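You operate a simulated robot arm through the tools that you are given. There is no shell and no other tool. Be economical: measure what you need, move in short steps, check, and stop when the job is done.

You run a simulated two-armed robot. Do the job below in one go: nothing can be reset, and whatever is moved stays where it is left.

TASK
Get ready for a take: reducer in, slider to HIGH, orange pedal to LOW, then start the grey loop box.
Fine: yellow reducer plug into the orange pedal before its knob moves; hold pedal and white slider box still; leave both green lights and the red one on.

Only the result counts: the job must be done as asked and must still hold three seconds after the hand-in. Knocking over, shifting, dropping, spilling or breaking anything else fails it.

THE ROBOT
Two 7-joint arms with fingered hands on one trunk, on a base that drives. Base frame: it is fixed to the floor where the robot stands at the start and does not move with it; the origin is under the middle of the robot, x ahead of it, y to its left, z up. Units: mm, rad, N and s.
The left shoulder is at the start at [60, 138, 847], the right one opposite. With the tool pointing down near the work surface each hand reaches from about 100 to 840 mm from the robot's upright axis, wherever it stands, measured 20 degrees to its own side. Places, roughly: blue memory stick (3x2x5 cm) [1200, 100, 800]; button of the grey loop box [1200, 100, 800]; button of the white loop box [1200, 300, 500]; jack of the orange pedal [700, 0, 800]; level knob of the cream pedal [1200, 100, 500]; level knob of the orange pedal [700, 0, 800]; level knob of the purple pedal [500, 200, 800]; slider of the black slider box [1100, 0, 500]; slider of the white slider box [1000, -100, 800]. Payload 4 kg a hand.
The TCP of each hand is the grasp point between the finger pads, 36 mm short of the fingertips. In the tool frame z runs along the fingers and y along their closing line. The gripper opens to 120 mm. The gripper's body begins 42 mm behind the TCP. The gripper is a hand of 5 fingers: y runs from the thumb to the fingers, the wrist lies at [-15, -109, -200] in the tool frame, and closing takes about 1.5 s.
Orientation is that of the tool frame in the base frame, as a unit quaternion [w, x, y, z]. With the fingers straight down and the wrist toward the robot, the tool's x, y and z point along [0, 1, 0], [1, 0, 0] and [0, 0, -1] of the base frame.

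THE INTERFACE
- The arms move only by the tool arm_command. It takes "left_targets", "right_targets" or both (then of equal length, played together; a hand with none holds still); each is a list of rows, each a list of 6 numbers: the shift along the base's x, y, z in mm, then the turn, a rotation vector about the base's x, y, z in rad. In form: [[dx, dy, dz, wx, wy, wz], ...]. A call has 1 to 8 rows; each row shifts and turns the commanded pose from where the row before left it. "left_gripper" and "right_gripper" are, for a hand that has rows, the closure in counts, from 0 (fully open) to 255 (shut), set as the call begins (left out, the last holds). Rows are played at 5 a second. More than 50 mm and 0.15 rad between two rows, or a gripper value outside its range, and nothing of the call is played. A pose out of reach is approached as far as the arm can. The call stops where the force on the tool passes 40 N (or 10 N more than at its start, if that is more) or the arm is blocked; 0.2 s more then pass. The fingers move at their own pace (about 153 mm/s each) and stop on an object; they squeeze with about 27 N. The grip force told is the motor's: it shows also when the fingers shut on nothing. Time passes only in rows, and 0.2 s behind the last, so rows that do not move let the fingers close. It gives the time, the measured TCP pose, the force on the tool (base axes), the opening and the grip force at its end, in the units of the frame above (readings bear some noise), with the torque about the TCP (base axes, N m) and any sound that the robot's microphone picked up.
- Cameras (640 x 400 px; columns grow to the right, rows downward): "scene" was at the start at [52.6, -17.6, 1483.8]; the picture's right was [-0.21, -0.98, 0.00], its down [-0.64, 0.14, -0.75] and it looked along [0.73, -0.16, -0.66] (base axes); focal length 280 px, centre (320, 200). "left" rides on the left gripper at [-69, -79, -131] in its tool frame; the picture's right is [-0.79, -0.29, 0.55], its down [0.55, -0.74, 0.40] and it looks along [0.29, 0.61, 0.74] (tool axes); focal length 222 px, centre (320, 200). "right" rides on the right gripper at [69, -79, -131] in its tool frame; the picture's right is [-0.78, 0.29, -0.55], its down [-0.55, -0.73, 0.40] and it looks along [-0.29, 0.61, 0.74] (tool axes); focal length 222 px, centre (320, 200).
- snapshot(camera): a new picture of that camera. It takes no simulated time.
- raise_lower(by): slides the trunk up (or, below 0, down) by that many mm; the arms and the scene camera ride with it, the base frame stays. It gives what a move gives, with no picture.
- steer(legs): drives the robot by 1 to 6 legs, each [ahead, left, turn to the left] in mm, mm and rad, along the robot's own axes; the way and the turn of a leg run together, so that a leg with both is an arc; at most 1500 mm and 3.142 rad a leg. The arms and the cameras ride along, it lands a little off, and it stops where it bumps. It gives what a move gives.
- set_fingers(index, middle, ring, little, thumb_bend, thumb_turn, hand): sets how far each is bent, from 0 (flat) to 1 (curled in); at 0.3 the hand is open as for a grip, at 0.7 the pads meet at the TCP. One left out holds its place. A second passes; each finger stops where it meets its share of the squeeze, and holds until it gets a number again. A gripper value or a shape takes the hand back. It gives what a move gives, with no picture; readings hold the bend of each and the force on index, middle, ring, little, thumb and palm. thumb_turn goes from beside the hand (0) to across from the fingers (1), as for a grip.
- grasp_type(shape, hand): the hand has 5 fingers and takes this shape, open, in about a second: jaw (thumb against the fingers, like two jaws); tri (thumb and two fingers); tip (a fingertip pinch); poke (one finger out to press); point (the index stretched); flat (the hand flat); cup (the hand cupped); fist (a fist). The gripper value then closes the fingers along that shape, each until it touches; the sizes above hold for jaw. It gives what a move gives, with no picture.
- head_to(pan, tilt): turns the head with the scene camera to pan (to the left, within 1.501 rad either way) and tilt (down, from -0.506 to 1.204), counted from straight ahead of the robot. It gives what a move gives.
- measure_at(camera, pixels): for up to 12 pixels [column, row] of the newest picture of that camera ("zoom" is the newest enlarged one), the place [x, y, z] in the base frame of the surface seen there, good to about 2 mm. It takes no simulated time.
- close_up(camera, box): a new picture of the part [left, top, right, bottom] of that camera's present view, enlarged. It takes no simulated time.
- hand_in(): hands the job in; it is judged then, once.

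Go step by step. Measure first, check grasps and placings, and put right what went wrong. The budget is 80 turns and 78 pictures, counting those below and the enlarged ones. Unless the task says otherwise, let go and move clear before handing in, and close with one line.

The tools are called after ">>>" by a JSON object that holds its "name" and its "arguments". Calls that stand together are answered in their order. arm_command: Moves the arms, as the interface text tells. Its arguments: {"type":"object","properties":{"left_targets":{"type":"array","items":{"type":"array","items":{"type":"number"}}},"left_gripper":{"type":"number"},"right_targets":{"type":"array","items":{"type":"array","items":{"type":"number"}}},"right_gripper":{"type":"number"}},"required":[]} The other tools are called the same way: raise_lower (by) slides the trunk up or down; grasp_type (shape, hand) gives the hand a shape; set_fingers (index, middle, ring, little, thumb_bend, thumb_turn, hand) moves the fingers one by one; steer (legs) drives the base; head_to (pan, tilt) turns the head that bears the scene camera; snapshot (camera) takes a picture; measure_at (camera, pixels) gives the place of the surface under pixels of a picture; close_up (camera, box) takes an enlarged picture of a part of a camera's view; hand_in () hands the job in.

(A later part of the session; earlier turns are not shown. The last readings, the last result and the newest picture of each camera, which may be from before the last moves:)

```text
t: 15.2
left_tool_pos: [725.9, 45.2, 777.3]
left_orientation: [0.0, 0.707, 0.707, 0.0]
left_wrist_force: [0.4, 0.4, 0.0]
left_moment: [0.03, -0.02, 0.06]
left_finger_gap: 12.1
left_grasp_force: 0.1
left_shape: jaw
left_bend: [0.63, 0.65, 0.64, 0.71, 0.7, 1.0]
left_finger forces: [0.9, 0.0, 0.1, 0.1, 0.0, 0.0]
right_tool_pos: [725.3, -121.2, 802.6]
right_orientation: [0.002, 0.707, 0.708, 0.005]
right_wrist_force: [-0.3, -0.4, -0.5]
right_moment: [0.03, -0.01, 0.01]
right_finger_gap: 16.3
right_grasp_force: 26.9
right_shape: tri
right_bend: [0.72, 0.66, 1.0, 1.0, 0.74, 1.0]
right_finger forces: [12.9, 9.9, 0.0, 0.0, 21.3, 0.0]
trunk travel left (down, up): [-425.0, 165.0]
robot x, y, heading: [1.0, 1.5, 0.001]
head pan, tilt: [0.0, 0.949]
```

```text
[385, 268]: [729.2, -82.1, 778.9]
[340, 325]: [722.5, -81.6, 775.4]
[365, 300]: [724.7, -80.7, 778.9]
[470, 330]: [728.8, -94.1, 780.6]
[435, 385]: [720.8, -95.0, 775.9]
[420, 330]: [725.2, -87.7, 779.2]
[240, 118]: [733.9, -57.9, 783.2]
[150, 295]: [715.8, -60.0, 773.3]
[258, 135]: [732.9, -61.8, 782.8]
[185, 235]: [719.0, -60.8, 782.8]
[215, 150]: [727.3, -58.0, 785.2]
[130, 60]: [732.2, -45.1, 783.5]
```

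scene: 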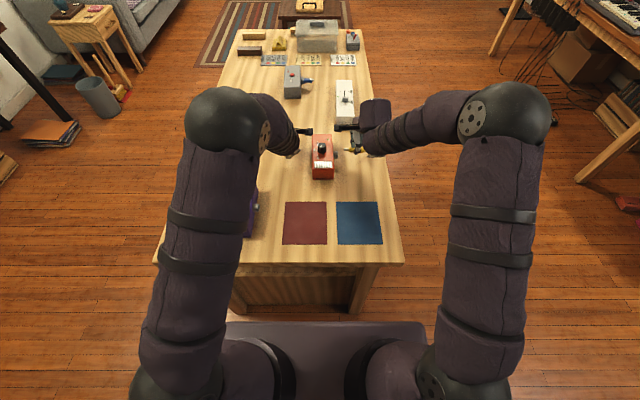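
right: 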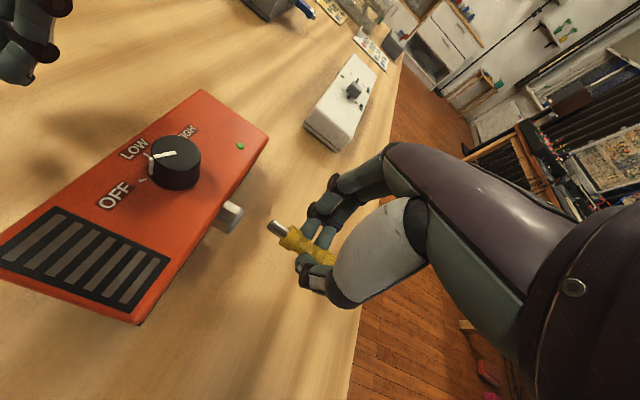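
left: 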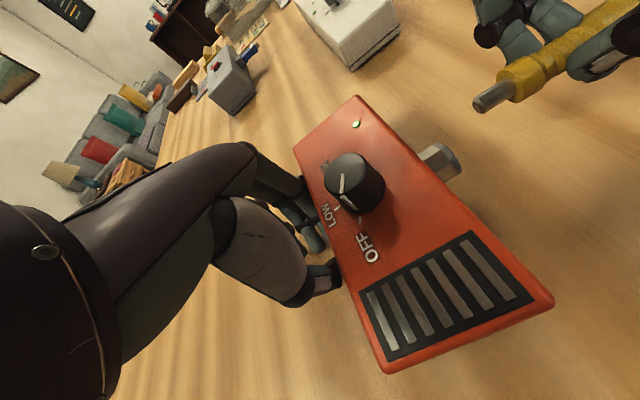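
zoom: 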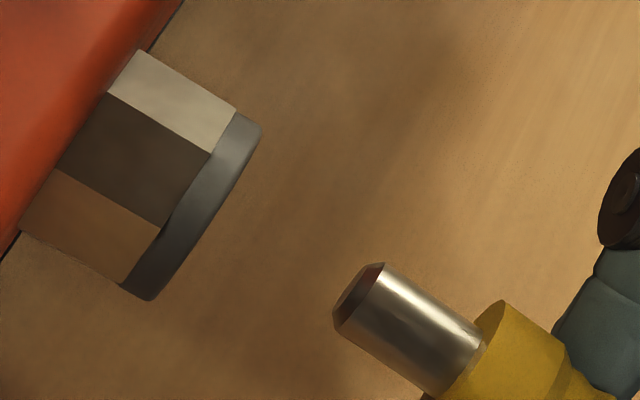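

Tip centre ≈ (725.6,-81.5,774.5) vs jack (726.2,-60.5,774.8): aligned. Advance 25 mm in +y and check force.

>>> {"name": "arm_command", "arguments": {"right_targets": [[0.5, 6, 0, 0, 0, 0], [0, 6, 0, 0, 0, 0], [0, 6, 0, 0, 0, 0], [0, 3, 0, 0, 0, 0], [0, 2, 0, 0, 0, 0], [0, 2, 0, 0, 0, 0]]}}

>>> {"name": "close_up", "arguments": {"camera": "right", "box": [220, 180, 320, 270]}}

```text
t: 16.6
left_tool_pos: [725.4, 44.4, 776.5]
left_orientation: [-0.001, 0.708, 0.706, 0.0]
left_wrist_force: [-2.5, 7.6, -15.8]
left_moment: [1.05, -2.5, -0.44]
left_finger_gap: 12.7
left_grasp_force: 0.1
left_shape: jaw
left_bend: [0.63, 0.65, 0.64, 0.71, 0.71, 1.0]
left_finger forces: [4.9, 0.1, 0.1, 0.1, 6.5, 0.0]
right_tool_pos: [724.7, -96.5, 803.4]
right_orientation: [0.003, 0.706, 0.708, 0.007]
right_wrist_force: [2.3, -7.7, 22.6]
right_moment: [2.03, 2.56, 0.19]
right_finger_gap: 16.0
right_grasp_force: 27.2
right_shape: tri
right_bend: [0.72, 0.66, 1.0, 1.0, 0.73, 1.0]
right_finger forces: [12.0, 9.6, 0.0, 0.0, 21.6, 0.0]
trunk travel left (down, up): [-425.0, 165.0]
robot x, y, heading: [0.0, 1.2, 0.003]
head pan, tilt: [0.0, 0.949]
```

```text
4.44 times, centred on (270, 225) of right
```

zoom: 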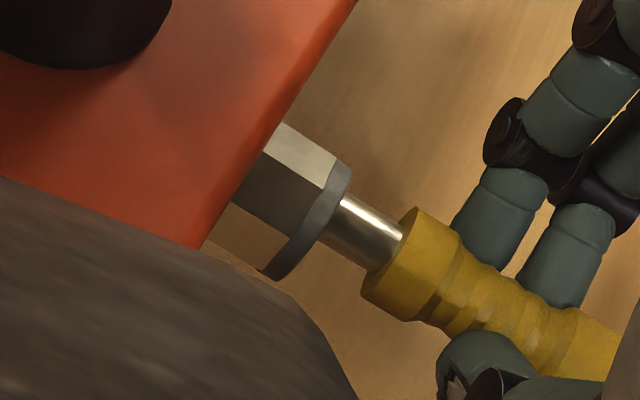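

The tip is in the jack mouth, but the two hands' bodies touch each other (grey left hand at (150,300), opposing forces). I'll back the left hand off, tilt it outward, and brace again with its fingertips.

>>> {"name": "arm_command", "arguments": {"left_targets": [[0, 12, 0, 0, 0, 0], [0, 20, 0, 0, 0, 0], [0, 0, 2, -0.14, 0, 0], [0, 0, 2, -0.14, 0, 0], [0, 0, 2, -0.14, 0, 0], [0, 0, 0, -0.14, 0, 0], [0, 0, 0, -0.14, 0, 0]]}}

>>> {"name": "snapshot", "arguments": {"camera": "left"}}

>>> {"name": "close_up", "arguments": {"camera": "right", "box": [100, 80, 340, 280]}}

```text
t: 18.2
left_tool_pos: [724.6, 78.3, 783.8]
left_orientation: [0.243, 0.664, 0.664, -0.243]
left_wrist_force: [0.5, -1.2, -1.0]
left_moment: [0.0, 0.0, -0.01]
left_finger_gap: 11.9
left_grasp_force: 0.1
left_shape: jaw
left_bend: [0.63, 0.65, 0.64, 0.71, 0.7, 1.0]
left_finger forces: [0.1, 0.1, 0.0, 0.1, 0.0, 0.0]
right_tool_pos: [724.1, -96.1, 802.0]
right_orientation: [0.002, 0.706, 0.708, 0.005]
right_wrist_force: [0.0, 0.9, -0.2]
right_moment: [-0.03, 0.0, -0.01]
right_finger_gap: 15.7
right_grasp_force: 27.2
right_shape: tri
right_bend: [0.72, 0.66, 1.0, 1.0, 0.73, 1.0]
right_finger forces: [12.5, 12.1, 0.0, 0.1, 21.4, 0.1]
trunk travel left (down, up): [-425.0, 165.0]
robot x, y, heading: [1.8, 2.5, -0.005]
head pan, tilt: [0.0, 0.949]
```

```text
43 pictures are left
```

left: 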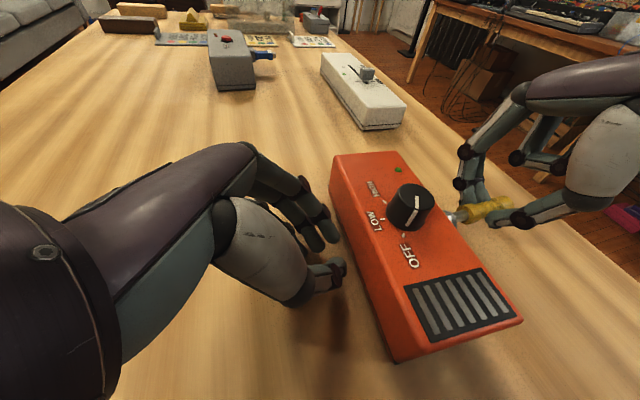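

```text
2.00 times, centred on (220, 180) of right
```

zoom: 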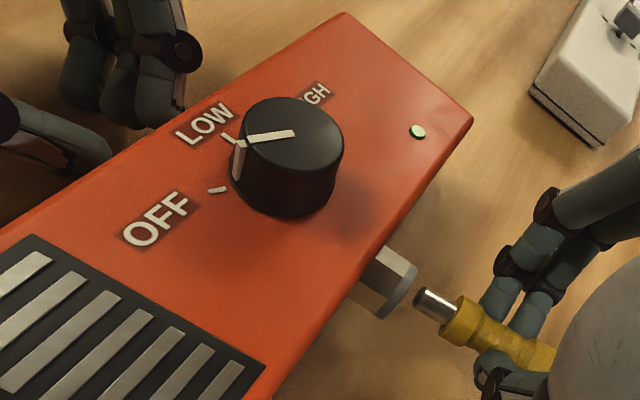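

The plug tip now appears just outside the jack. Measuring whether pedal or plug shifted.

>>> {"name": "measure_at", "arguments": {"camera": "zoom", "pixels": [[344, 14], [472, 118], [250, 395], [405, 280], [385, 270], [375, 300], [425, 295], [440, 298], [300, 130], [418, 132], [432, 310], [217, 190]]}}

>>> {"name": "measure_at", "arguments": {"camera": "left", "pixels": [[335, 180], [345, 230], [370, 280], [400, 150], [375, 238], [408, 242], [328, 240], [310, 240], [340, 265], [420, 190], [454, 217]]}}

>>> {"name": "close_up", "arguments": {"camera": "right", "box": [260, 190, 350, 270]}}

```text
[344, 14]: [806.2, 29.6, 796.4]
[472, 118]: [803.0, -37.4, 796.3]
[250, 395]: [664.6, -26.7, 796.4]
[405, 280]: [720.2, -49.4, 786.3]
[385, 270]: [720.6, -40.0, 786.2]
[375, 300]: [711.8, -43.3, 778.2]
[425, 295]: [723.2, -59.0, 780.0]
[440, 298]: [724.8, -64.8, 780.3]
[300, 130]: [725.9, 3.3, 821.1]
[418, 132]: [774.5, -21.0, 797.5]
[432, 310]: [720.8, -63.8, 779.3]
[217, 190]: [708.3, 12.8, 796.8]
```

```text
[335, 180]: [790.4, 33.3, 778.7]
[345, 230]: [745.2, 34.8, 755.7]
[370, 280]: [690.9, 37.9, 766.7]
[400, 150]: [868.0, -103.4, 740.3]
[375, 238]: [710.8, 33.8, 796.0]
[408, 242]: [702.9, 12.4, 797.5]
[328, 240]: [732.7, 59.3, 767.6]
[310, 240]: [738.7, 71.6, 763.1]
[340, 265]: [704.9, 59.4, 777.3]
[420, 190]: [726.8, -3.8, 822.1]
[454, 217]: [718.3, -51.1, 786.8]
```

```text
5.00 times, centred on (305, 230) of right
```

zoom: 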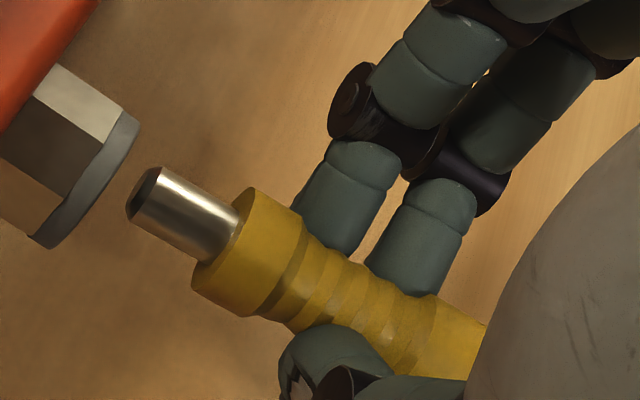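

The pedal got pushed ~8 mm in +y with a slight turn (side now y 33→38, was 27). I'll back the plug off, then push the pedal back gently with the left thumb and index as a two-point fence.

>>> {"name": "arm_command", "arguments": {"right_targets": [[0, -10, 0, 0, 0, 0], [0, -12, 0, 0, 0, 0], [0, 0, 0, 0, 0, 0], [0, 0, 0, 0, 0, 0], [0, 0, 0, 0, 0, 0]], "left_targets": [[-12, -8, 0, 0, 0, 0], [0, -6, 0, 0, 0, 0], [0, -5, 0, 0, 0, 0], [0, -3, 0, 0, 0, 0], [0, 0, 0, 0, 0, 0]]}}

>>> {"name": "snapshot", "arguments": {"camera": "left"}}

>>> {"name": "measure_at", "arguments": {"camera": "left", "pixels": [[328, 240], [340, 262], [335, 180], [370, 320], [300, 150], [420, 350]]}}

```text
t: 19.4
left_tool_pos: [711.8, 55.5, 782.7]
left_orientation: [0.243, 0.664, 0.664, -0.242]
left_wrist_force: [-0.1, 1.9, 3.4]
left_moment: [0.06, -0.04, 0.02]
left_finger_gap: 11.5
left_grasp_force: 0.0
left_shape: jaw
left_bend: [0.64, 0.65, 0.65, 0.71, 0.7, 1.0]
left_finger forces: [1.0, 0.0, 3.1, 0.0, 0.1, 0.1]
right_tool_pos: [724.2, -118.4, 802.2]
right_orientation: [0.003, 0.707, 0.708, 0.006]
right_wrist_force: [-0.2, 0.3, 0.1]
right_moment: [-0.01, -0.01, -0.01]
right_finger_gap: 15.4
right_grasp_force: 27.2
right_shape: tri
right_bend: [0.72, 0.66, 1.0, 1.0, 0.73, 1.0]
right_finger forces: [12.6, 12.1, 0.0, 0.1, 21.4, 0.0]
trunk travel left (down, up): [-425.0, 165.0]
robot x, y, heading: [0.0, -0.3, 0.001]
head pan, tilt: [0.0, 0.949]
```

```text
40 pictures are left
```

left: 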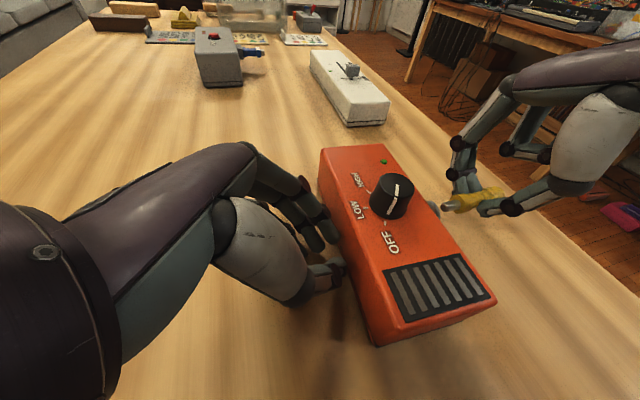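

```text
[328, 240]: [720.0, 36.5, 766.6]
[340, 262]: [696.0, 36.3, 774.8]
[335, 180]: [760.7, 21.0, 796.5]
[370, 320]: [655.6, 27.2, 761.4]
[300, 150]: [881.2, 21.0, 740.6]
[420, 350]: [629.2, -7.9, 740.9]
```

Ring finger grazes the table (3 N), so I'll need to raise a little. Measure the pedal's current pose first.

>>> {"name": "measure_at", "arguments": {"camera": "left", "pixels": [[325, 170], [345, 200], [355, 240], [375, 290], [322, 150], [392, 146], [492, 293], [396, 182], [388, 222], [365, 204], [383, 161], [380, 335]]}}

>>> {"name": "arm_command", "arguments": {"left_targets": [[0, 0, 5, 0, 0, 0], [0, 0, 0, 0, 0, 0]]}}

>>> {"name": "close_up", "arguments": {"camera": "right", "box": [80, 80, 320, 280]}}

```text
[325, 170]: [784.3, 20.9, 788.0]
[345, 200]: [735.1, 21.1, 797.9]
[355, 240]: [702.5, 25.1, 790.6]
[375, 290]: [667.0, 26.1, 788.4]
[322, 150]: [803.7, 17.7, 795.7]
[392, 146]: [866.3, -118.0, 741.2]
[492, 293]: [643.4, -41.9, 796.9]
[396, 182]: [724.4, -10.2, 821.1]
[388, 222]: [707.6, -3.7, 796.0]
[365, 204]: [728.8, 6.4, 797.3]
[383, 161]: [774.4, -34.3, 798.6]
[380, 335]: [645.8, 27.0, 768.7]
```

```text
t: 20.0
left_tool_pos: [712.7, 55.4, 787.8]
left_orientation: [0.242, 0.665, 0.663, -0.243]
left_wrist_force: [-0.1, 1.4, -0.8]
left_moment: [0.02, -0.02, 0.03]
left_finger_gap: 11.9
left_grasp_force: 0.1
left_shape: jaw
left_bend: [0.64, 0.65, 0.64, 0.71, 0.7, 1.0]
left_finger forces: [0.9, 0.1, 0.0, 0.0, 0.0, 0.1]
right_tool_pos: [725.4, -119.3, 801.1]
right_orientation: [0.002, 0.707, 0.708, 0.005]
right_wrist_force: [-0.2, 0.6, 0.0]
right_moment: [-0.03, 0.0, -0.02]
right_finger_gap: 15.6
right_grasp_force: 26.9
right_shape: tri
right_bend: [0.72, 0.66, 1.0, 1.0, 0.73, 1.0]
right_finger forces: [12.5, 12.1, 0.0, 0.1, 21.4, 0.1]
trunk travel left (down, up): [-425.0, 165.0]
robot x, y, heading: [0.9, 1.5, -0.002]
head pan, tilt: [0.0, 0.949]
```

```text
2.00 times, centred on (200, 180) of right
```

zoom: 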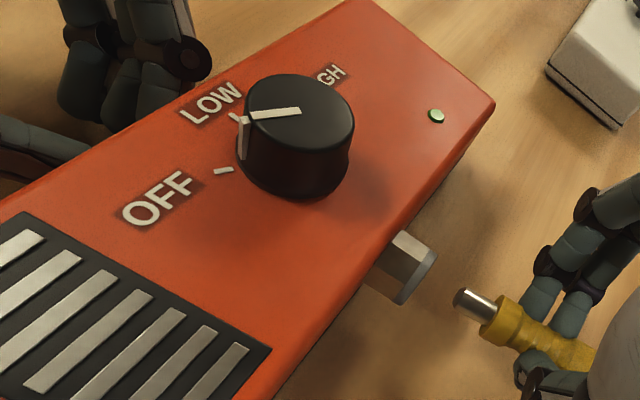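

Pedal overshot: now about 5.5 mm too far to -y, nearly unrotated. Measure jack and plug tip now.

>>> {"name": "measure_at", "arguments": {"camera": "zoom", "pixels": [[425, 245], [395, 290], [410, 235], [385, 265], [435, 255], [400, 300], [470, 293], [485, 300], [475, 310], [437, 116], [223, 170], [495, 105]]}}

>>> {"name": "close_up", "arguments": {"camera": "left", "box": [400, 150, 520, 250]}}

>>> {"name": "close_up", "arguments": {"camera": "right", "box": [250, 180, 330, 250]}}

```text
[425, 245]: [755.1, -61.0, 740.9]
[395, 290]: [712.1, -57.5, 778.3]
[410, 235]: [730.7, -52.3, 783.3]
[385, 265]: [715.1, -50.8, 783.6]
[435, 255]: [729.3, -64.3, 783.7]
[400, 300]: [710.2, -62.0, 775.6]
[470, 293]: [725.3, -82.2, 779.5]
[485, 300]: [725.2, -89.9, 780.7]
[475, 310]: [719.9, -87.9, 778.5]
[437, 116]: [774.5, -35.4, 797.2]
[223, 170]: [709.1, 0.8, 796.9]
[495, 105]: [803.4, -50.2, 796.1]
```

```text
4.00 times, centred on (460, 200) of left
```

zoom: 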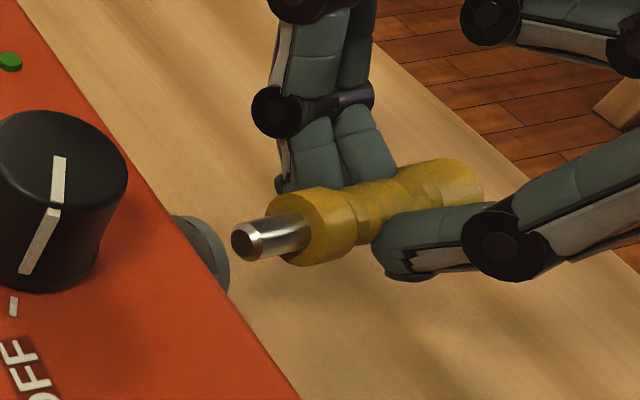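

```text
5.71 times, centred on (290, 215) of right
```

zoom: 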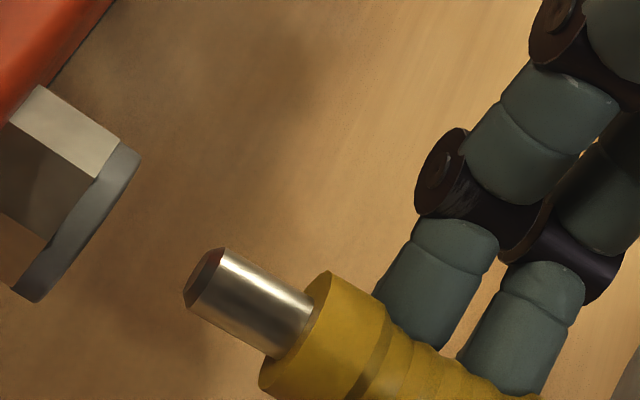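

>>> {"name": "measure_at", "arguments": {"camera": "zoom", "pixels": [[115, 150], [45, 95], [100, 180], [135, 160], [30, 298], [70, 235], [220, 255], [190, 295], [205, 280], [310, 310], [270, 350], [265, 300]]}}

>>> {"name": "measure_at", "arguments": {"camera": "right", "pixels": [[298, 138], [282, 160], [260, 180], [240, 202], [225, 225], [191, 165], [160, 170], [180, 105], [82, 188], [130, 140]]}}

```text
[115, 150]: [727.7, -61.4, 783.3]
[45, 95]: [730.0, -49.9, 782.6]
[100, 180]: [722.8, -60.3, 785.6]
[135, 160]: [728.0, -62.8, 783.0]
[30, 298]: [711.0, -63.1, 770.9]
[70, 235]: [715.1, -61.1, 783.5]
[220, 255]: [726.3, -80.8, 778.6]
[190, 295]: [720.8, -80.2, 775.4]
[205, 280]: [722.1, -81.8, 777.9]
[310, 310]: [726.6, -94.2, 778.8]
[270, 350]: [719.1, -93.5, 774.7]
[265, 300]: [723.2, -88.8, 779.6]
```

```text
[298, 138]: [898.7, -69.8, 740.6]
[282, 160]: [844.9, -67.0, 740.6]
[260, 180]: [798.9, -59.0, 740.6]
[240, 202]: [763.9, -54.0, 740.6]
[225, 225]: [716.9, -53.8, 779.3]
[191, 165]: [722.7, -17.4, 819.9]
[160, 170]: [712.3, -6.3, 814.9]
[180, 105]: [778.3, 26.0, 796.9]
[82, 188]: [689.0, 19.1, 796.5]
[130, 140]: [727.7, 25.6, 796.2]
```

Jack is now near (721.8,-62,775) and the pedal is turned about -0.06 rad. I'll push its near end (x≈665) by ~7 mm to −y to undo the turn.

>>> {"name": "arm_command", "arguments": {"left_targets": [[0, 12, 0, 0, 0, 0], [-28, 0, 0, 0, 0, 0], [-28, 0, 0, 0, 0, 0], [0, -6, 0, 0, 0, 0], [0, -3, 0, 0, 0, 0], [0, -3, 0, 0, 0, 0], [0, -2.5, 0, 0, 0, 0], [0, 0, 0, 0, 0, 0]]}}

>>> {"name": "snapshot", "arguments": {"camera": "right"}}

>>> {"name": "measure_at", "arguments": {"camera": "right", "pixels": [[299, 138], [285, 157], [250, 200], [272, 180], [190, 166], [152, 137], [265, 86], [326, 132]]}}

```text
t: 21.8
left_tool_pos: [657.6, 52.9, 788.7]
left_orientation: [0.243, 0.664, 0.664, -0.242]
left_wrist_force: [-0.4, 1.3, -0.3]
left_moment: [0.01, 0.01, -0.01]
left_finger_gap: 11.9
left_grasp_force: 0.1
left_shape: jaw
left_bend: [0.64, 0.65, 0.64, 0.71, 0.7, 1.0]
left_finger forces: [0.9, 0.1, 0.0, 0.0, 0.0, 0.0]
right_tool_pos: [724.3, -119.5, 801.9]
right_orientation: [0.002, 0.706, 0.708, 0.005]
right_wrist_force: [0.1, -0.2, -0.6]
right_moment: [0.0, -0.04, 0.04]
right_finger_gap: 15.3
right_grasp_force: 27.5
right_shape: tri
right_bend: [0.72, 0.66, 1.0, 1.0, 0.73, 1.0]
right_finger forces: [12.4, 12.1, 0.0, 0.1, 21.4, 0.0]
trunk travel left (down, up): [-425.0, 165.0]
robot x, y, heading: [0.5, 0.2, 0.0]
head pan, tilt: [0.0, 0.949]
```

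```text
36 pictures are left
```

right: 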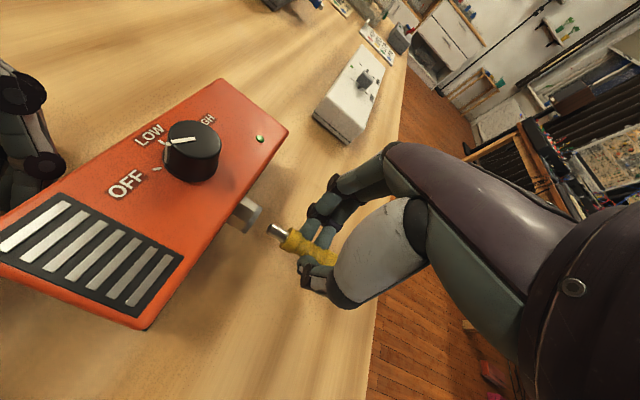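

```text
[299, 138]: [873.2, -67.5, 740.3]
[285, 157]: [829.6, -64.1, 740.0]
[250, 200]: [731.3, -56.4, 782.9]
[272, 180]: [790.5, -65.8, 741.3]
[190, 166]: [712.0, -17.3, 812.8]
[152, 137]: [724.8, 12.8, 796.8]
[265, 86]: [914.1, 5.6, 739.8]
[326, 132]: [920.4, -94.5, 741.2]
```

The pedal slides at ~1.3 N. Measuring reference features: LED (260,139), ticks, corners.

>>> {"name": "close_up", "arguments": {"camera": "right", "box": [120, 70, 300, 240]}}

```text
2.35 times, centred on (210, 155) of right
```

zoom: 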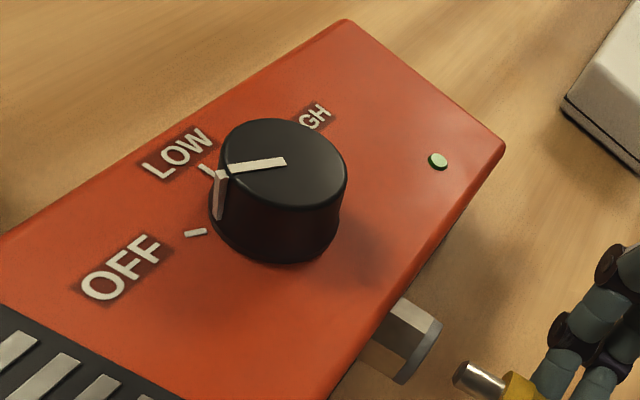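

>>> {"name": "measure_at", "arguments": {"camera": "zoom", "pixels": [[438, 161], [196, 233], [206, 168], [346, 22], [502, 146], [438, 330], [398, 380], [412, 305], [462, 370], [480, 372], [285, 162], [228, 168]]}}

```text
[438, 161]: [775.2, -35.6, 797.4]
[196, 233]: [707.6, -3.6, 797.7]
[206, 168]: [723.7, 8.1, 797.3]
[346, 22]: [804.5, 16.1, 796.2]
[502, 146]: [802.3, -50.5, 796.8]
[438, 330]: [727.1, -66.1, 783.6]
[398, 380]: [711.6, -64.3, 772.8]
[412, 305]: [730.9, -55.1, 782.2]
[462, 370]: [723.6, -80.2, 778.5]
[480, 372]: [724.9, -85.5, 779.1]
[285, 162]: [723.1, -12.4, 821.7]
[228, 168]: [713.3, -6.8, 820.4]
```

Remaining turn ≈ -0.03 rad, shift ≈ -6 mm in y. One more 3 mm nudge at the near end, then place the left as a brace at x≈724, y at the original pedal line.

>>> {"name": "arm_command", "arguments": {"left_targets": [[0, -2, 0, 0, 0, 0], [0, -1.5, 0, 0, 0, 0], [0, 0, 0, 0, 0, 0], [0, 16, 0, 0, 0, 0], [28, 0, 0, 0, 0, 0], [30, 0, 0, 0, 0, 0], [0, -8.5, 0, 0, 0, 0]]}}

>>> {"name": "close_up", "arguments": {"camera": "right", "box": [120, 70, 300, 240]}}

>>> {"name": "close_up", "arguments": {"camera": "left", "box": [280, 130, 520, 330]}}

```text
t: 23.4
left_tool_pos: [715.0, 57.3, 787.1]
left_orientation: [0.242, 0.665, 0.664, -0.243]
left_wrist_force: [-0.9, -0.2, -0.2]
left_moment: [-0.03, -0.01, 0.01]
left_finger_gap: 11.8
left_grasp_force: 0.0
left_shape: jaw
left_bend: [0.63, 0.65, 0.64, 0.71, 0.7, 1.0]
left_finger forces: [0.1, 0.0, 0.1, 0.0, 0.1, 0.1]
right_tool_pos: [724.6, -119.0, 801.9]
right_orientation: [0.003, 0.706, 0.708, 0.005]
right_wrist_force: [0.6, 0.7, -0.2]
right_moment: [0.01, 0.01, 0.01]
right_finger_gap: 15.3
right_grasp_force: 27.0
right_shape: tri
right_bend: [0.72, 0.66, 1.0, 1.0, 0.73, 1.0]
right_finger forces: [12.5, 12.1, 0.1, 0.1, 21.5, 0.1]
trunk travel left (down, up): [-425.0, 165.0]
robot x, y, heading: [-0.0, 3.1, -0.003]
head pan, tilt: [0.0, 0.949]
```

```text
2.35 times, centred on (210, 155) of right
```

zoom: 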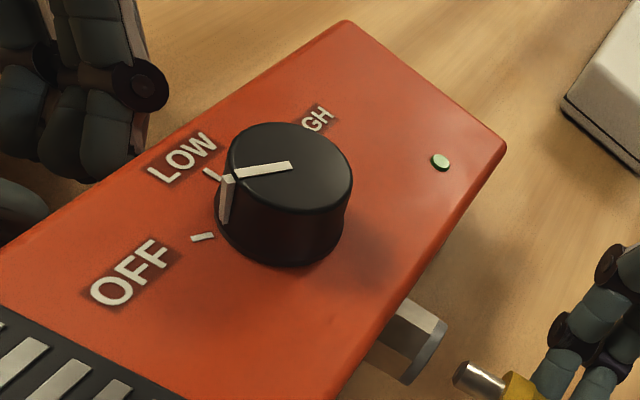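

```text
2.00 times, centred on (400, 230) of left
```

zoom: 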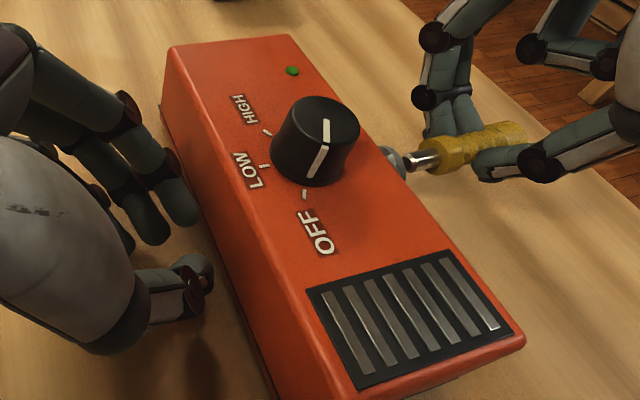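

>>> {"name": "measure_at", "arguments": {"camera": "zoom", "pixels": [[291, 71], [304, 195], [265, 166], [170, 50], [292, 37], [524, 340], [360, 388], [230, 300], [195, 190], [190, 215], [210, 275], [400, 165]]}}

>>> {"name": "close_up", "arguments": {"camera": "right", "box": [220, 180, 300, 250]}}

```text
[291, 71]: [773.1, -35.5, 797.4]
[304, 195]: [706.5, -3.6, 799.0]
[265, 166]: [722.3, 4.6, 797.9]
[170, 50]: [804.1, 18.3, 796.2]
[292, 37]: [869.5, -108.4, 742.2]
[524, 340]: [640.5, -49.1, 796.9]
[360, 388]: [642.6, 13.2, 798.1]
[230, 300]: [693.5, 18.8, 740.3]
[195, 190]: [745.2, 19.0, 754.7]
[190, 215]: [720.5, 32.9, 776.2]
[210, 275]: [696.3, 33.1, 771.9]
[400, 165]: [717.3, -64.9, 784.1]
```

```text
5.71 times, centred on (260, 215) of right
```

zoom: 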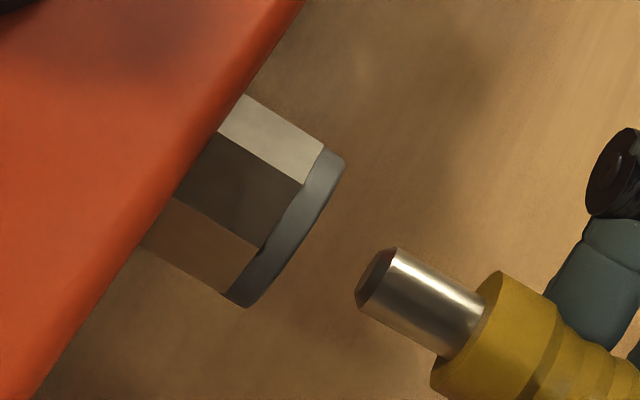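

Side line reads y≈19 at both x=745 and 693: unrotated, 8 mm too far −y, −2 mm x. Measure jack vs plug.

>>> {"name": "measure_at", "arguments": {"camera": "zoom", "pixels": [[320, 150], [340, 165], [230, 300], [245, 305], [265, 245], [305, 185], [285, 225], [240, 100], [395, 252], [360, 298], [485, 300], [440, 350]]}}

```text
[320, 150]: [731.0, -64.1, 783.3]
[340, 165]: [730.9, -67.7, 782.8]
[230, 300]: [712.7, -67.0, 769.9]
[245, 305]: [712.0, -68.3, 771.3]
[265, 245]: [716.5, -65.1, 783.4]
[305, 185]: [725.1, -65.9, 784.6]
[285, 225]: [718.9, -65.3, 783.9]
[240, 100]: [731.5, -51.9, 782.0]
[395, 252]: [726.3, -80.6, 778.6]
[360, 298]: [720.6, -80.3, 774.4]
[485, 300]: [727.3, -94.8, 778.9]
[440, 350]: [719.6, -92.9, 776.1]
```

Plug (724,-80.4,774.5) lines up with jack (723.9,-68,774.8). Advance 18 mm; the pedal may slide back to the brace as wanted.

>>> {"name": "arm_command", "arguments": {"right_targets": [[0, 4, 0, 0, 0, 0], [0, 4, 0, 0, 0, 0], [0, 3, 0, 0, 0, 0], [0, 3, 0, 0, 0, 0], [0, 2, 0, 0, 0, 0], [0, 2, 0, 0, 0, 0], [0, 0, 0, 0, 0, 0]]}}

>>> {"name": "close_up", "arguments": {"camera": "right", "box": [160, 120, 340, 280]}}

>>> {"name": "close_up", "arguments": {"camera": "left", "box": [280, 130, 520, 330]}}

```text
t: 25.0
left_tool_pos: [714.8, 57.0, 787.7]
left_orientation: [0.243, 0.664, 0.664, -0.243]
left_wrist_force: [0.5, 0.1, 0.1]
left_moment: [0.0, -0.01, 0.01]
left_finger_gap: 11.8
left_grasp_force: 0.0
left_shape: jaw
left_bend: [0.63, 0.65, 0.64, 0.71, 0.7, 1.0]
left_finger forces: [0.0, 0.0, 0.1, 0.1, 0.0, 0.1]
right_tool_pos: [725.7, -100.5, 802.4]
right_orientation: [0.003, 0.707, 0.707, 0.005]
right_wrist_force: [-0.3, 0.2, -1.6]
right_moment: [-0.03, 0.0, -0.03]
right_finger_gap: 15.7
right_grasp_force: 26.9
right_shape: tri
right_bend: [0.72, 0.66, 1.0, 1.0, 0.73, 1.0]
right_finger forces: [12.4, 12.2, 0.1, 0.0, 21.3, 0.1]
trunk travel left (down, up): [-425.0, 165.0]
robot x, y, heading: [-2.2, 1.3, 0.0]
head pan, tilt: [0.0, 0.949]
```

```text
2.50 times, centred on (250, 200) of right
```

zoom: 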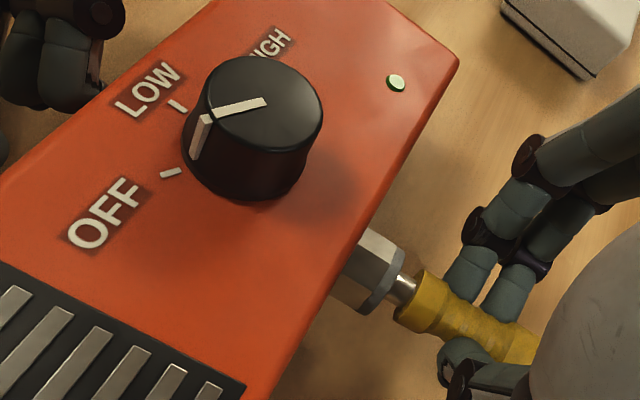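

```text
2.00 times, centred on (400, 230) of left
```

zoom: 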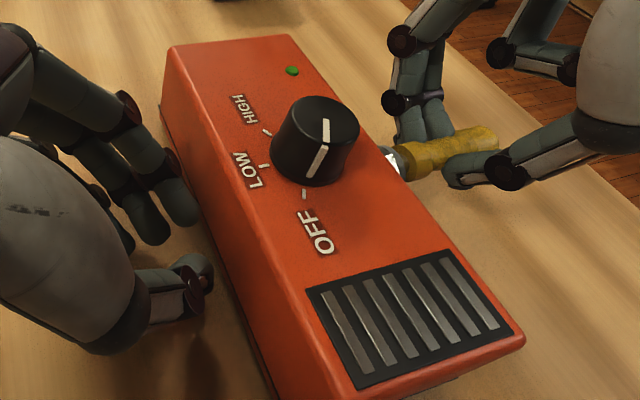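

The tip slid in ~7 mm with no force and the pedal still. Continue in.

>>> {"name": "arm_command", "arguments": {"right_targets": [[0, 2, 0, 0, 0, 0], [0, 2, 0, 0, 0, 0], [0, 2, 0, 0, 0, 0], [0, 2, 0, 0, 0, 0], [0, 2, 0, 0, 0, 0], [0, 2, 0, 0, 0, 0], [0, 2, 0, 0, 0, 0], [0, 0, 0, 0, 0, 0]]}}

>>> {"name": "close_up", "arguments": {"camera": "left", "box": [280, 130, 520, 330]}}

```text
t: 26.8
left_tool_pos: [714.4, 57.4, 788.8]
left_orientation: [0.243, 0.664, 0.664, -0.243]
left_wrist_force: [0.5, 0.4, 0.1]
left_moment: [-0.04, 0.0, -0.01]
left_finger_gap: 11.7
left_grasp_force: 0.0
left_shape: jaw
left_bend: [0.63, 0.65, 0.64, 0.71, 0.7, 1.0]
left_finger forces: [0.0, 0.1, 0.0, 0.0, 0.1, 0.0]
right_tool_pos: [724.9, -86.4, 802.0]
right_orientation: [0.003, 0.707, 0.707, 0.005]
right_wrist_force: [-0.2, -0.2, -0.9]
right_moment: [0.0, 0.02, -0.01]
right_finger_gap: 15.2
right_grasp_force: 27.0
right_shape: tri
right_bend: [0.72, 0.66, 1.0, 1.0, 0.73, 1.0]
right_finger forces: [12.4, 12.4, 0.0, 0.1, 21.1, 0.1]
trunk travel left (down, up): [-425.0, 165.0]
robot x, y, heading: [0.2, -0.9, 0.002]
head pan, tilt: [0.0, 0.949]
```

```text
2.00 times, centred on (400, 230) of left
```

zoom: 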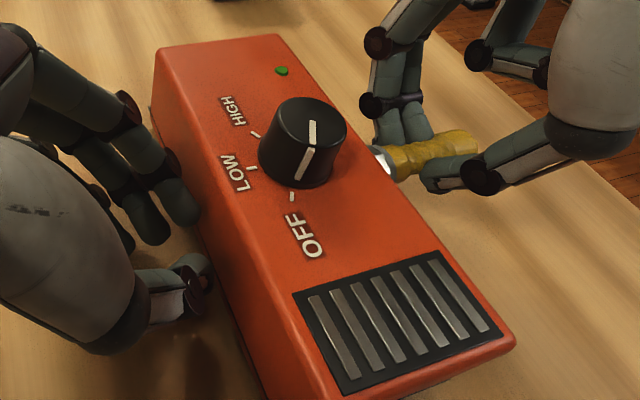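

Pedal is sliding back towards the brace as planned. Continue until the brace carries the push.

>>> {"name": "arm_command", "arguments": {"right_targets": [[0, 1.5, 0, 0, 0, 0], [0, 1.5, 0, 0, 0, 0], [0, 1.5, 0, 0, 0, 0], [0, 1, 0, 0, 0, 0], [0, 0, 0, 0, 0, 0]]}}

>>> {"name": "close_up", "arguments": {"camera": "left", "box": [280, 130, 520, 330]}}

>>> {"name": "measure_at", "arguments": {"camera": "zoom", "pixels": [[281, 71], [292, 197], [252, 168], [245, 310], [195, 180], [290, 385], [513, 340], [375, 145]]}}

```text
t: 28.0
left_tool_pos: [714.0, 58.3, 786.9]
left_orientation: [0.242, 0.664, 0.665, -0.242]
left_wrist_force: [0.5, 9.3, -1.2]
left_moment: [0.19, -0.01, 0.13]
left_finger_gap: 12.0
left_grasp_force: 0.1
left_shape: jaw
left_bend: [0.72, 0.65, 0.64, 0.71, 0.7, 1.0]
left_finger forces: [9.7, 0.0, 0.0, 0.0, 0.0, 0.0]
right_tool_pos: [725.1, -82.1, 803.5]
right_orientation: [0.003, 0.707, 0.708, 0.005]
right_wrist_force: [-0.2, -9.3, -0.5]
right_moment: [-0.24, -0.05, -0.02]
right_finger_gap: 15.4
right_grasp_force: 27.0
right_shape: tri
right_bend: [0.72, 0.66, 1.0, 1.0, 0.73, 1.0]
right_finger forces: [11.9, 11.5, 0.0, 0.1, 21.7, 0.0]
trunk travel left (down, up): [-425.0, 165.0]
robot x, y, heading: [-0.1, 4.8, -0.004]
head pan, tilt: [0.0, 0.949]
```

```text
2.00 times, centred on (400, 230) of left
```

zoom: 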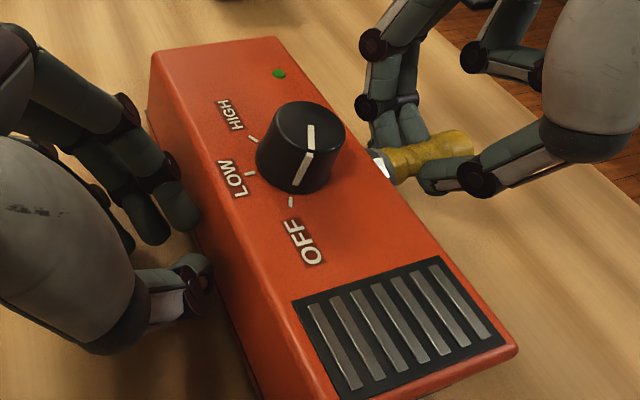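

```text
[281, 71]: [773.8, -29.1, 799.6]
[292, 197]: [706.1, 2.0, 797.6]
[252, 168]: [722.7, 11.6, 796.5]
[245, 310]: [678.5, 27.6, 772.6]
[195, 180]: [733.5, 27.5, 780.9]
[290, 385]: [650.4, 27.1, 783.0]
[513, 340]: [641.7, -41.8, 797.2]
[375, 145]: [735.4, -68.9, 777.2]
```

Pedal is back at its original y (LED -29, ticks 2.0/11.6), braced with 9 N. Check whether the plug is seated.

>>> {"name": "close_up", "arguments": {"camera": "right", "box": [230, 180, 330, 270]}}

```text
4.44 times, centred on (280, 225) of right
```

zoom: 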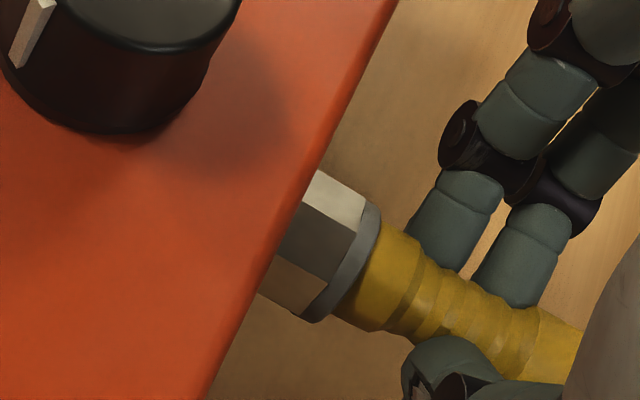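

The yellow shoulder is flush with the jack. Relax the push, open the right hand slightly and rise clear.

>>> {"name": "arm_command", "arguments": {"right_targets": [[0, 0.8, 0, 0, 0, 0], [0, -1.5, 0, 0, 0, 0], [0, 0, 0, 0, 0, 0]]}}

>>> {"name": "arm_command", "arguments": {"right_targets": [[0, 0, 0, 0, 0, 0], [0, 0, 0, 0, 0, 0], [0, 0, 0, 0, 0, 0], [0, 0, 15, 0, 0, 0], [0, 0, 40, 0, 0, 0], [0, 0, 40, 0, 0, 0]], "right_gripper": 165}}

>>> {"name": "close_up", "arguments": {"camera": "left", "box": [280, 130, 520, 330]}}

>>> {"name": "measure_at", "arguments": {"camera": "zoom", "pixels": [[281, 71], [290, 202], [252, 173], [245, 310], [195, 180], [395, 160], [450, 145]]}}

```text
t: 28.8
left_tool_pos: [713.9, 57.0, 787.2]
left_orientation: [0.242, 0.664, 0.664, -0.243]
left_wrist_force: [0.0, 11.5, -2.2]
left_moment: [0.32, 0.0, 0.08]
left_finger_gap: 11.9
left_grasp_force: 0.1
left_shape: jaw
left_bend: [0.72, 0.65, 0.64, 0.71, 0.7, 1.0]
left_finger forces: [10.7, 0.0, 0.0, 0.0, 0.0, 0.0]
right_tool_pos: [724.6, -83.0, 802.4]
right_orientation: [0.002, 0.707, 0.708, 0.005]
right_wrist_force: [1.0, -11.4, -0.7]
right_moment: [-0.31, 0.0, -0.06]
right_finger_gap: 15.2
right_grasp_force: 27.5
right_shape: tri
right_bend: [0.72, 0.66, 1.0, 1.0, 0.73, 1.0]
right_finger forces: [11.5, 11.8, 0.1, 0.0, 21.5, 0.1]
trunk travel left (down, up): [-425.0, 165.0]
robot x, y, heading: [2.6, 0.8, 0.002]
head pan, tilt: [0.0, 0.949]
```

```text
t: 30.2
left_tool_pos: [714.0, 56.9, 788.2]
left_orientation: [0.242, 0.665, 0.663, -0.243]
left_wrist_force: [0.4, 0.7, 0.2]
left_moment: [-0.01, -0.03, -0.02]
left_finger_gap: 11.5
left_grasp_force: 0.2
left_shape: jaw
left_bend: [0.63, 0.65, 0.64, 0.71, 0.7, 1.0]
left_finger forces: [0.0, 0.0, 0.0, 0.0, 0.1, 0.0]
right_tool_pos: [723.6, -80.6, 899.2]
right_orientation: [0.003, 0.706, 0.708, 0.005]
right_wrist_force: [0.9, -0.1, 0.2]
right_moment: [0.02, 0.02, -0.03]
right_finger_gap: 42.1
right_grasp_force: 0.1
right_shape: tri
right_bend: [0.49, 0.52, 0.99, 0.99, 0.66, 1.0]
right_finger forces: [0.0, 0.1, 0.1, 0.0, 0.0, 0.0]
trunk travel left (down, up): [-425.0, 165.0]
robot x, y, heading: [-0.5, 2.2, 0.002]
head pan, tilt: [0.0, 0.949]
```

```text
2.00 times, centred on (400, 230) of left
```

zoom: 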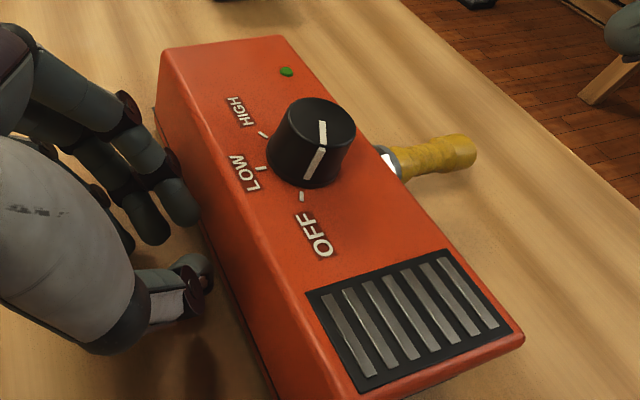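

```text
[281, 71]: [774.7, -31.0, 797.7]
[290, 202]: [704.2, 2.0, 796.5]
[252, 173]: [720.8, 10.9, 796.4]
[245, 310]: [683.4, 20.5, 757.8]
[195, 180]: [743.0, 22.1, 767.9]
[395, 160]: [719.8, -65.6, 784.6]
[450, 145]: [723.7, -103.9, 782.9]
```

The plug stays in. The brace's spring-back left the pedal ~5 mm toward -y; I'll correct when clamping. Next: left hand re-orients (thumb +y, fingers −y) to clamp the pedal's near end across its width, and right hand turns so its wrist lies to −y for the knob.

>>> {"name": "arm_command", "arguments": {"left_targets": [[0, 25, 0, 0, 0, 0], [0, 20, 20, 0.14, 0, 0], [0, 0, 30, 0.14, 0, 0], [0, 0, 30, 0.14, 0, 0], [0, 0, 30, 0.14, 0, 0], [0, 0, 10, 0.14, 0, 0], [-10, 0, 0, 0, 0, -0.145], [-10, 0, 0, 0, 0, -0.145]], "right_targets": [[0, -40, 10, 0, 0, 0], [0, -40, 10, 0, 0, 0], [0, -40, 0, 0, 0, 0.14], [0, 0, 0, 0, 0, 0.14], [0, 0, 0, 0, 0, 0.14], [0, 0, 0, 0, 0, 0.14], [0, 0, 0, 0, 0, 0.14], [0, 0, 0, 0, 0, 0.14]]}}

>>> {"name": "arm_command", "arguments": {"left_targets": [[-10, 0, 0, 0, 0, -0.145], [-10, 0, 0, 0, 0, -0.145], [0, 0, 0, 0, 0, -0.145], [0, 0, 0, 0, 0, -0.145], [0, 0, 0, 0, 0, -0.145], [0, 0, 0, 0, 0, -0.145], [0, 0, 0, 0, 0, -0.145], [0, 0, 0, 0, 0, -0.145]], "left_gripper": 20, "right_targets": [[0, 0, 0, 0, 0, 0.14], [0, 0, 0, 0, 0, 0.14], [0, 0, 0, 0, 0, 0.14], [0, 0, 0, 0, 0, 0.14], [0, 0, 0, 0, 0, 0.14], [0, 0, 0, 0, 0, 0.03], [0, 0, 0, 0, 0, 0], [0, 0, 0, 0, 0, 0]]}}

>>> {"name": "snapshot", "arguments": {"camera": "scene"}}

```text
t: 32.0
left_tool_pos: [694.9, 103.8, 909.2]
left_orientation: [0.0, 0.803, 0.596, 0.0]
left_wrist_force: [0.2, 0.8, 0.6]
left_moment: [-0.01, -0.01, -0.01]
left_finger_gap: 12.1
left_grasp_force: 0.2
left_shape: jaw
left_bend: [0.63, 0.65, 0.64, 0.71, 0.7, 1.0]
left_finger forces: [0.1, 0.0, 0.0, 0.0, 0.1, 0.0]
right_tool_pos: [723.9, -201.6, 918.7]
right_orientation: [0.0, 0.355, 0.935, 0.006]
right_wrist_force: [-0.3, -0.1, -0.1]
right_moment: [-0.05, 0.03, 0.01]
right_finger_gap: 42.3
right_grasp_force: 0.1
right_shape: tri
right_bend: [0.49, 0.52, 0.99, 0.99, 0.66, 1.0]
right_finger forces: [0.0, 0.0, 0.1, 0.0, 0.0, 0.0]
trunk travel left (down, up): [-425.0, 165.0]
robot x, y, heading: [0.2, -0.3, -0.001]
head pan, tilt: [0.0, 0.949]
```

```text
t: 33.8
left_tool_pos: [675.7, 103.2, 908.2]
left_orientation: [0.0, 0.998, 0.059, -0.001]
left_wrist_force: [-0.4, 0.2, 0.1]
left_moment: [0.05, -0.01, 0.0]
left_finger_gap: 110.6
left_grasp_force: 0.1
left_shape: jaw
left_bend: [0.3, 0.32, 0.31, 0.3, 0.3, 0.98]
left_finger forces: [0.1, 0.0, 0.0, 0.0, 0.0, 0.1]
right_tool_pos: [724.9, -200.7, 918.7]
right_orientation: [-0.001, -0.001, 1.0, 0.005]
right_wrist_force: [-1.0, -0.3, -0.7]
right_moment: [0.03, -0.01, 0.01]
right_finger_gap: 42.2
right_grasp_force: 0.1
right_shape: tri
right_bend: [0.49, 0.52, 0.99, 0.99, 0.66, 1.0]
right_finger forces: [0.0, 0.1, 0.0, 0.0, 0.1, 0.0]
trunk travel left (down, up): [-425.0, 165.0]
robot x, y, heading: [-2.5, 1.3, -0.0]
head pan, tilt: [0.0, 0.949]
```

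```text
25 pictures are left
```

scene: 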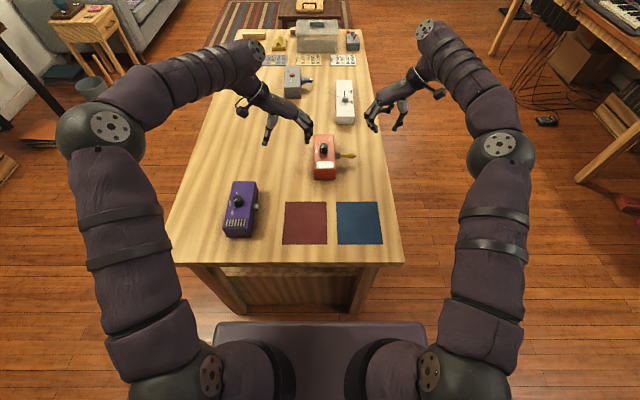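

Arms are as wanted. Set the left to tri (so ring/little stay clear of the jack), move over the pedal's near end at x≈661 and descend astride it.

>>> {"name": "grasp_type", "arguments": {"hand": "left", "shape": "tri"}}

>>> {"name": "arm_command", "arguments": {"left_targets": [[-5, -38, 0, 0, 0, -0.118], [-5, -38, 0, 0, 0, 0], [-4, -38, 0, 0, 0, 0], [0, 0, -40, 0, 0, 0], [0, 0, -40, 0, 0, 0], [0, 0, -30, 0, 0, 0], [0, 0, -12, 0, 0, 0]], "left_gripper": 10}}

>>> {"name": "snapshot", "arguments": {"camera": "left"}}

>>> {"name": "snapshot", "arguments": {"camera": "right"}}

```text
t: 34.7
left_tool_pos: [675.2, 101.2, 908.8]
left_orientation: [-0.001, 0.998, 0.06, 0.001]
left_wrist_force: [0.5, 0.4, -0.1]
left_moment: [0.0, 0.01, -0.03]
left_finger_gap: 119.6
left_grasp_force: 0.1
left_shape: tri
left_bend: [0.3, 0.3, 0.99, 0.99, 0.3, 0.97]
left_finger forces: [0.1, 0.0, 0.1, 0.0, 0.0, 0.0]
right_tool_pos: [724.5, -200.7, 918.6]
right_orientation: [-0.001, -0.001, 1.0, 0.005]
right_wrist_force: [0.2, 1.1, 0.5]
right_moment: [-0.03, 0.0, -0.02]
right_finger_gap: 42.3
right_grasp_force: 0.0
right_shape: tri
right_bend: [0.49, 0.52, 0.99, 0.99, 0.66, 1.0]
right_finger forces: [0.0, 0.0, 0.1, 0.1, 0.1, 0.0]
trunk travel left (down, up): [-425.0, 165.0]
robot x, y, heading: [-2.0, 1.1, -0.003]
head pan, tilt: [0.0, 0.949]
```

```text
t: 36.3
left_tool_pos: [661.6, -13.8, 787.9]
left_orientation: [0.001, 1.0, 0.0, 0.0]
left_wrist_force: [-0.7, -1.1, 4.0]
left_moment: [-0.14, -0.09, -0.01]
left_finger_gap: 115.8
left_grasp_force: 0.0
left_shape: tri
left_bend: [0.3, 0.31, 0.99, 0.99, 0.3, 0.97]
left_finger forces: [0.0, 0.0, 3.4, 0.0, 0.1, 0.1]
right_tool_pos: [724.3, -199.2, 918.8]
right_orientation: [-0.002, -0.001, 1.0, 0.004]
right_wrist_force: [-0.4, -0.4, -0.1]
right_moment: [-0.02, -0.02, -0.04]
right_finger_gap: 42.2
right_grasp_force: 0.1
right_shape: tri
right_bend: [0.49, 0.52, 0.99, 0.99, 0.66, 1.0]
right_finger forces: [0.0, 0.0, 0.1, 0.1, 0.0, 0.1]
trunk travel left (down, up): [-425.0, 165.0]
robot x, y, heading: [2.5, 3.0, -0.006]
head pan, tilt: [0.0, 0.949]
```

```text
24 pictures are left
```

left: 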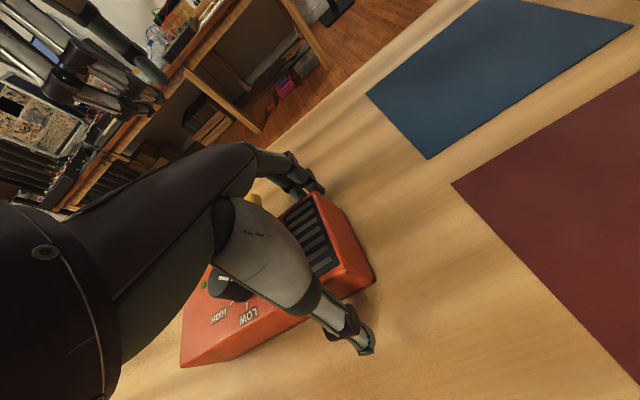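

```text
23 pictures are left
```

right: 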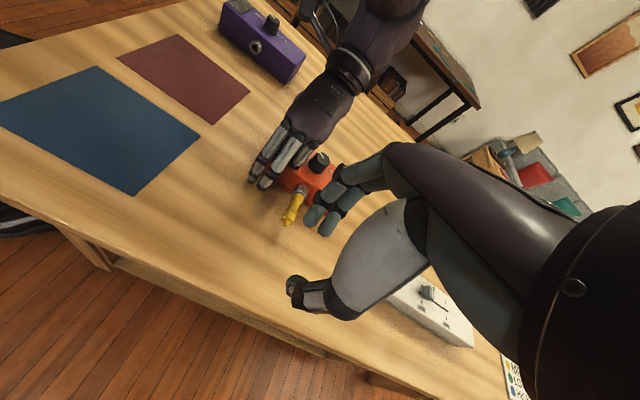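

Astride; the curled ring finger just rests on the pedal top (3.4 N), so raise 4 mm, then clamp.

>>> {"name": "arm_command", "arguments": {"left_targets": [[0, 0, 4, 0, 0, 0], [0, 1, 0, 0, 0, 0], [0, 0, 0, 0, 0, 0], [0, 0, 0, 0, 0, 0], [0, 0, 0, 0, 0, 0], [0, 0, 0, 0, 0, 0], [0, 0, 0, 0, 0, 0]], "left_gripper": 170}}

>>> {"name": "close_up", "arguments": {"camera": "right", "box": [230, 100, 400, 240]}}

>>> {"name": "measure_at", "arguments": {"camera": "zoom", "pixels": [[338, 215], [345, 225], [335, 245], [300, 290], [270, 370], [235, 430], [250, 340], [355, 230], [325, 220]]}}

```text
t: 37.9
left_tool_pos: [662.8, -11.4, 790.4]
left_orientation: [-0.001, 1.0, 0.001, -0.001]
left_wrist_force: [-0.3, -0.2, 0.1]
left_moment: [0.0, 0.04, 0.0]
left_finger_gap: 65.8
left_grasp_force: 27.2
left_shape: tri
left_bend: [0.38, 0.42, 1.0, 1.0, 0.55, 1.0]
left_finger forces: [12.2, 12.2, 0.0, 0.1, 24.6, 0.0]
right_tool_pos: [725.1, -201.2, 917.8]
right_orientation: [-0.002, 0.0, 1.0, 0.005]
right_wrist_force: [-0.7, 0.5, -0.2]
right_moment: [-0.01, 0.0, 0.02]
right_finger_gap: 42.0
right_grasp_force: 0.2
right_shape: tri
right_bend: [0.49, 0.52, 0.99, 0.99, 0.66, 1.0]
right_finger forces: [0.0, 0.0, 0.0, 0.0, 0.0, 0.1]
trunk travel left (down, up): [-425.0, 165.0]
robot x, y, heading: [3.8, -0.4, -0.002]
head pan, tilt: [0.0, 0.949]
```

```text
2.86 times, centred on (315, 170) of right
```

zoom: 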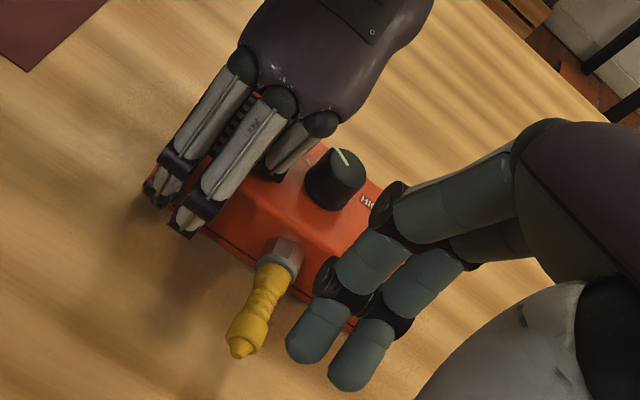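

```text
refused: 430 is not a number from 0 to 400
```

Clamped firmly (24 N, gap 65.8). Measuring knob, jack and corner.

>>> {"name": "measure_at", "arguments": {"camera": "zoom", "pixels": [[335, 165], [343, 157], [355, 165], [318, 172], [335, 152], [280, 248], [298, 262], [262, 255], [318, 150], [372, 200], [338, 200], [250, 310]]}}

```text
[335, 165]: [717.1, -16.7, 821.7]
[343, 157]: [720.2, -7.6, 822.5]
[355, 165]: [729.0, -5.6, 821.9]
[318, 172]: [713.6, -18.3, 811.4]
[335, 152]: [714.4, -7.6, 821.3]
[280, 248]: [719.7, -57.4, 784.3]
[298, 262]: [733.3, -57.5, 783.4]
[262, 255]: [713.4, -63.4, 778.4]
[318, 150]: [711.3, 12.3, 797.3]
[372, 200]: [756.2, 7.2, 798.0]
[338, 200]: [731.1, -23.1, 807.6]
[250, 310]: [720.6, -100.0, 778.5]
```

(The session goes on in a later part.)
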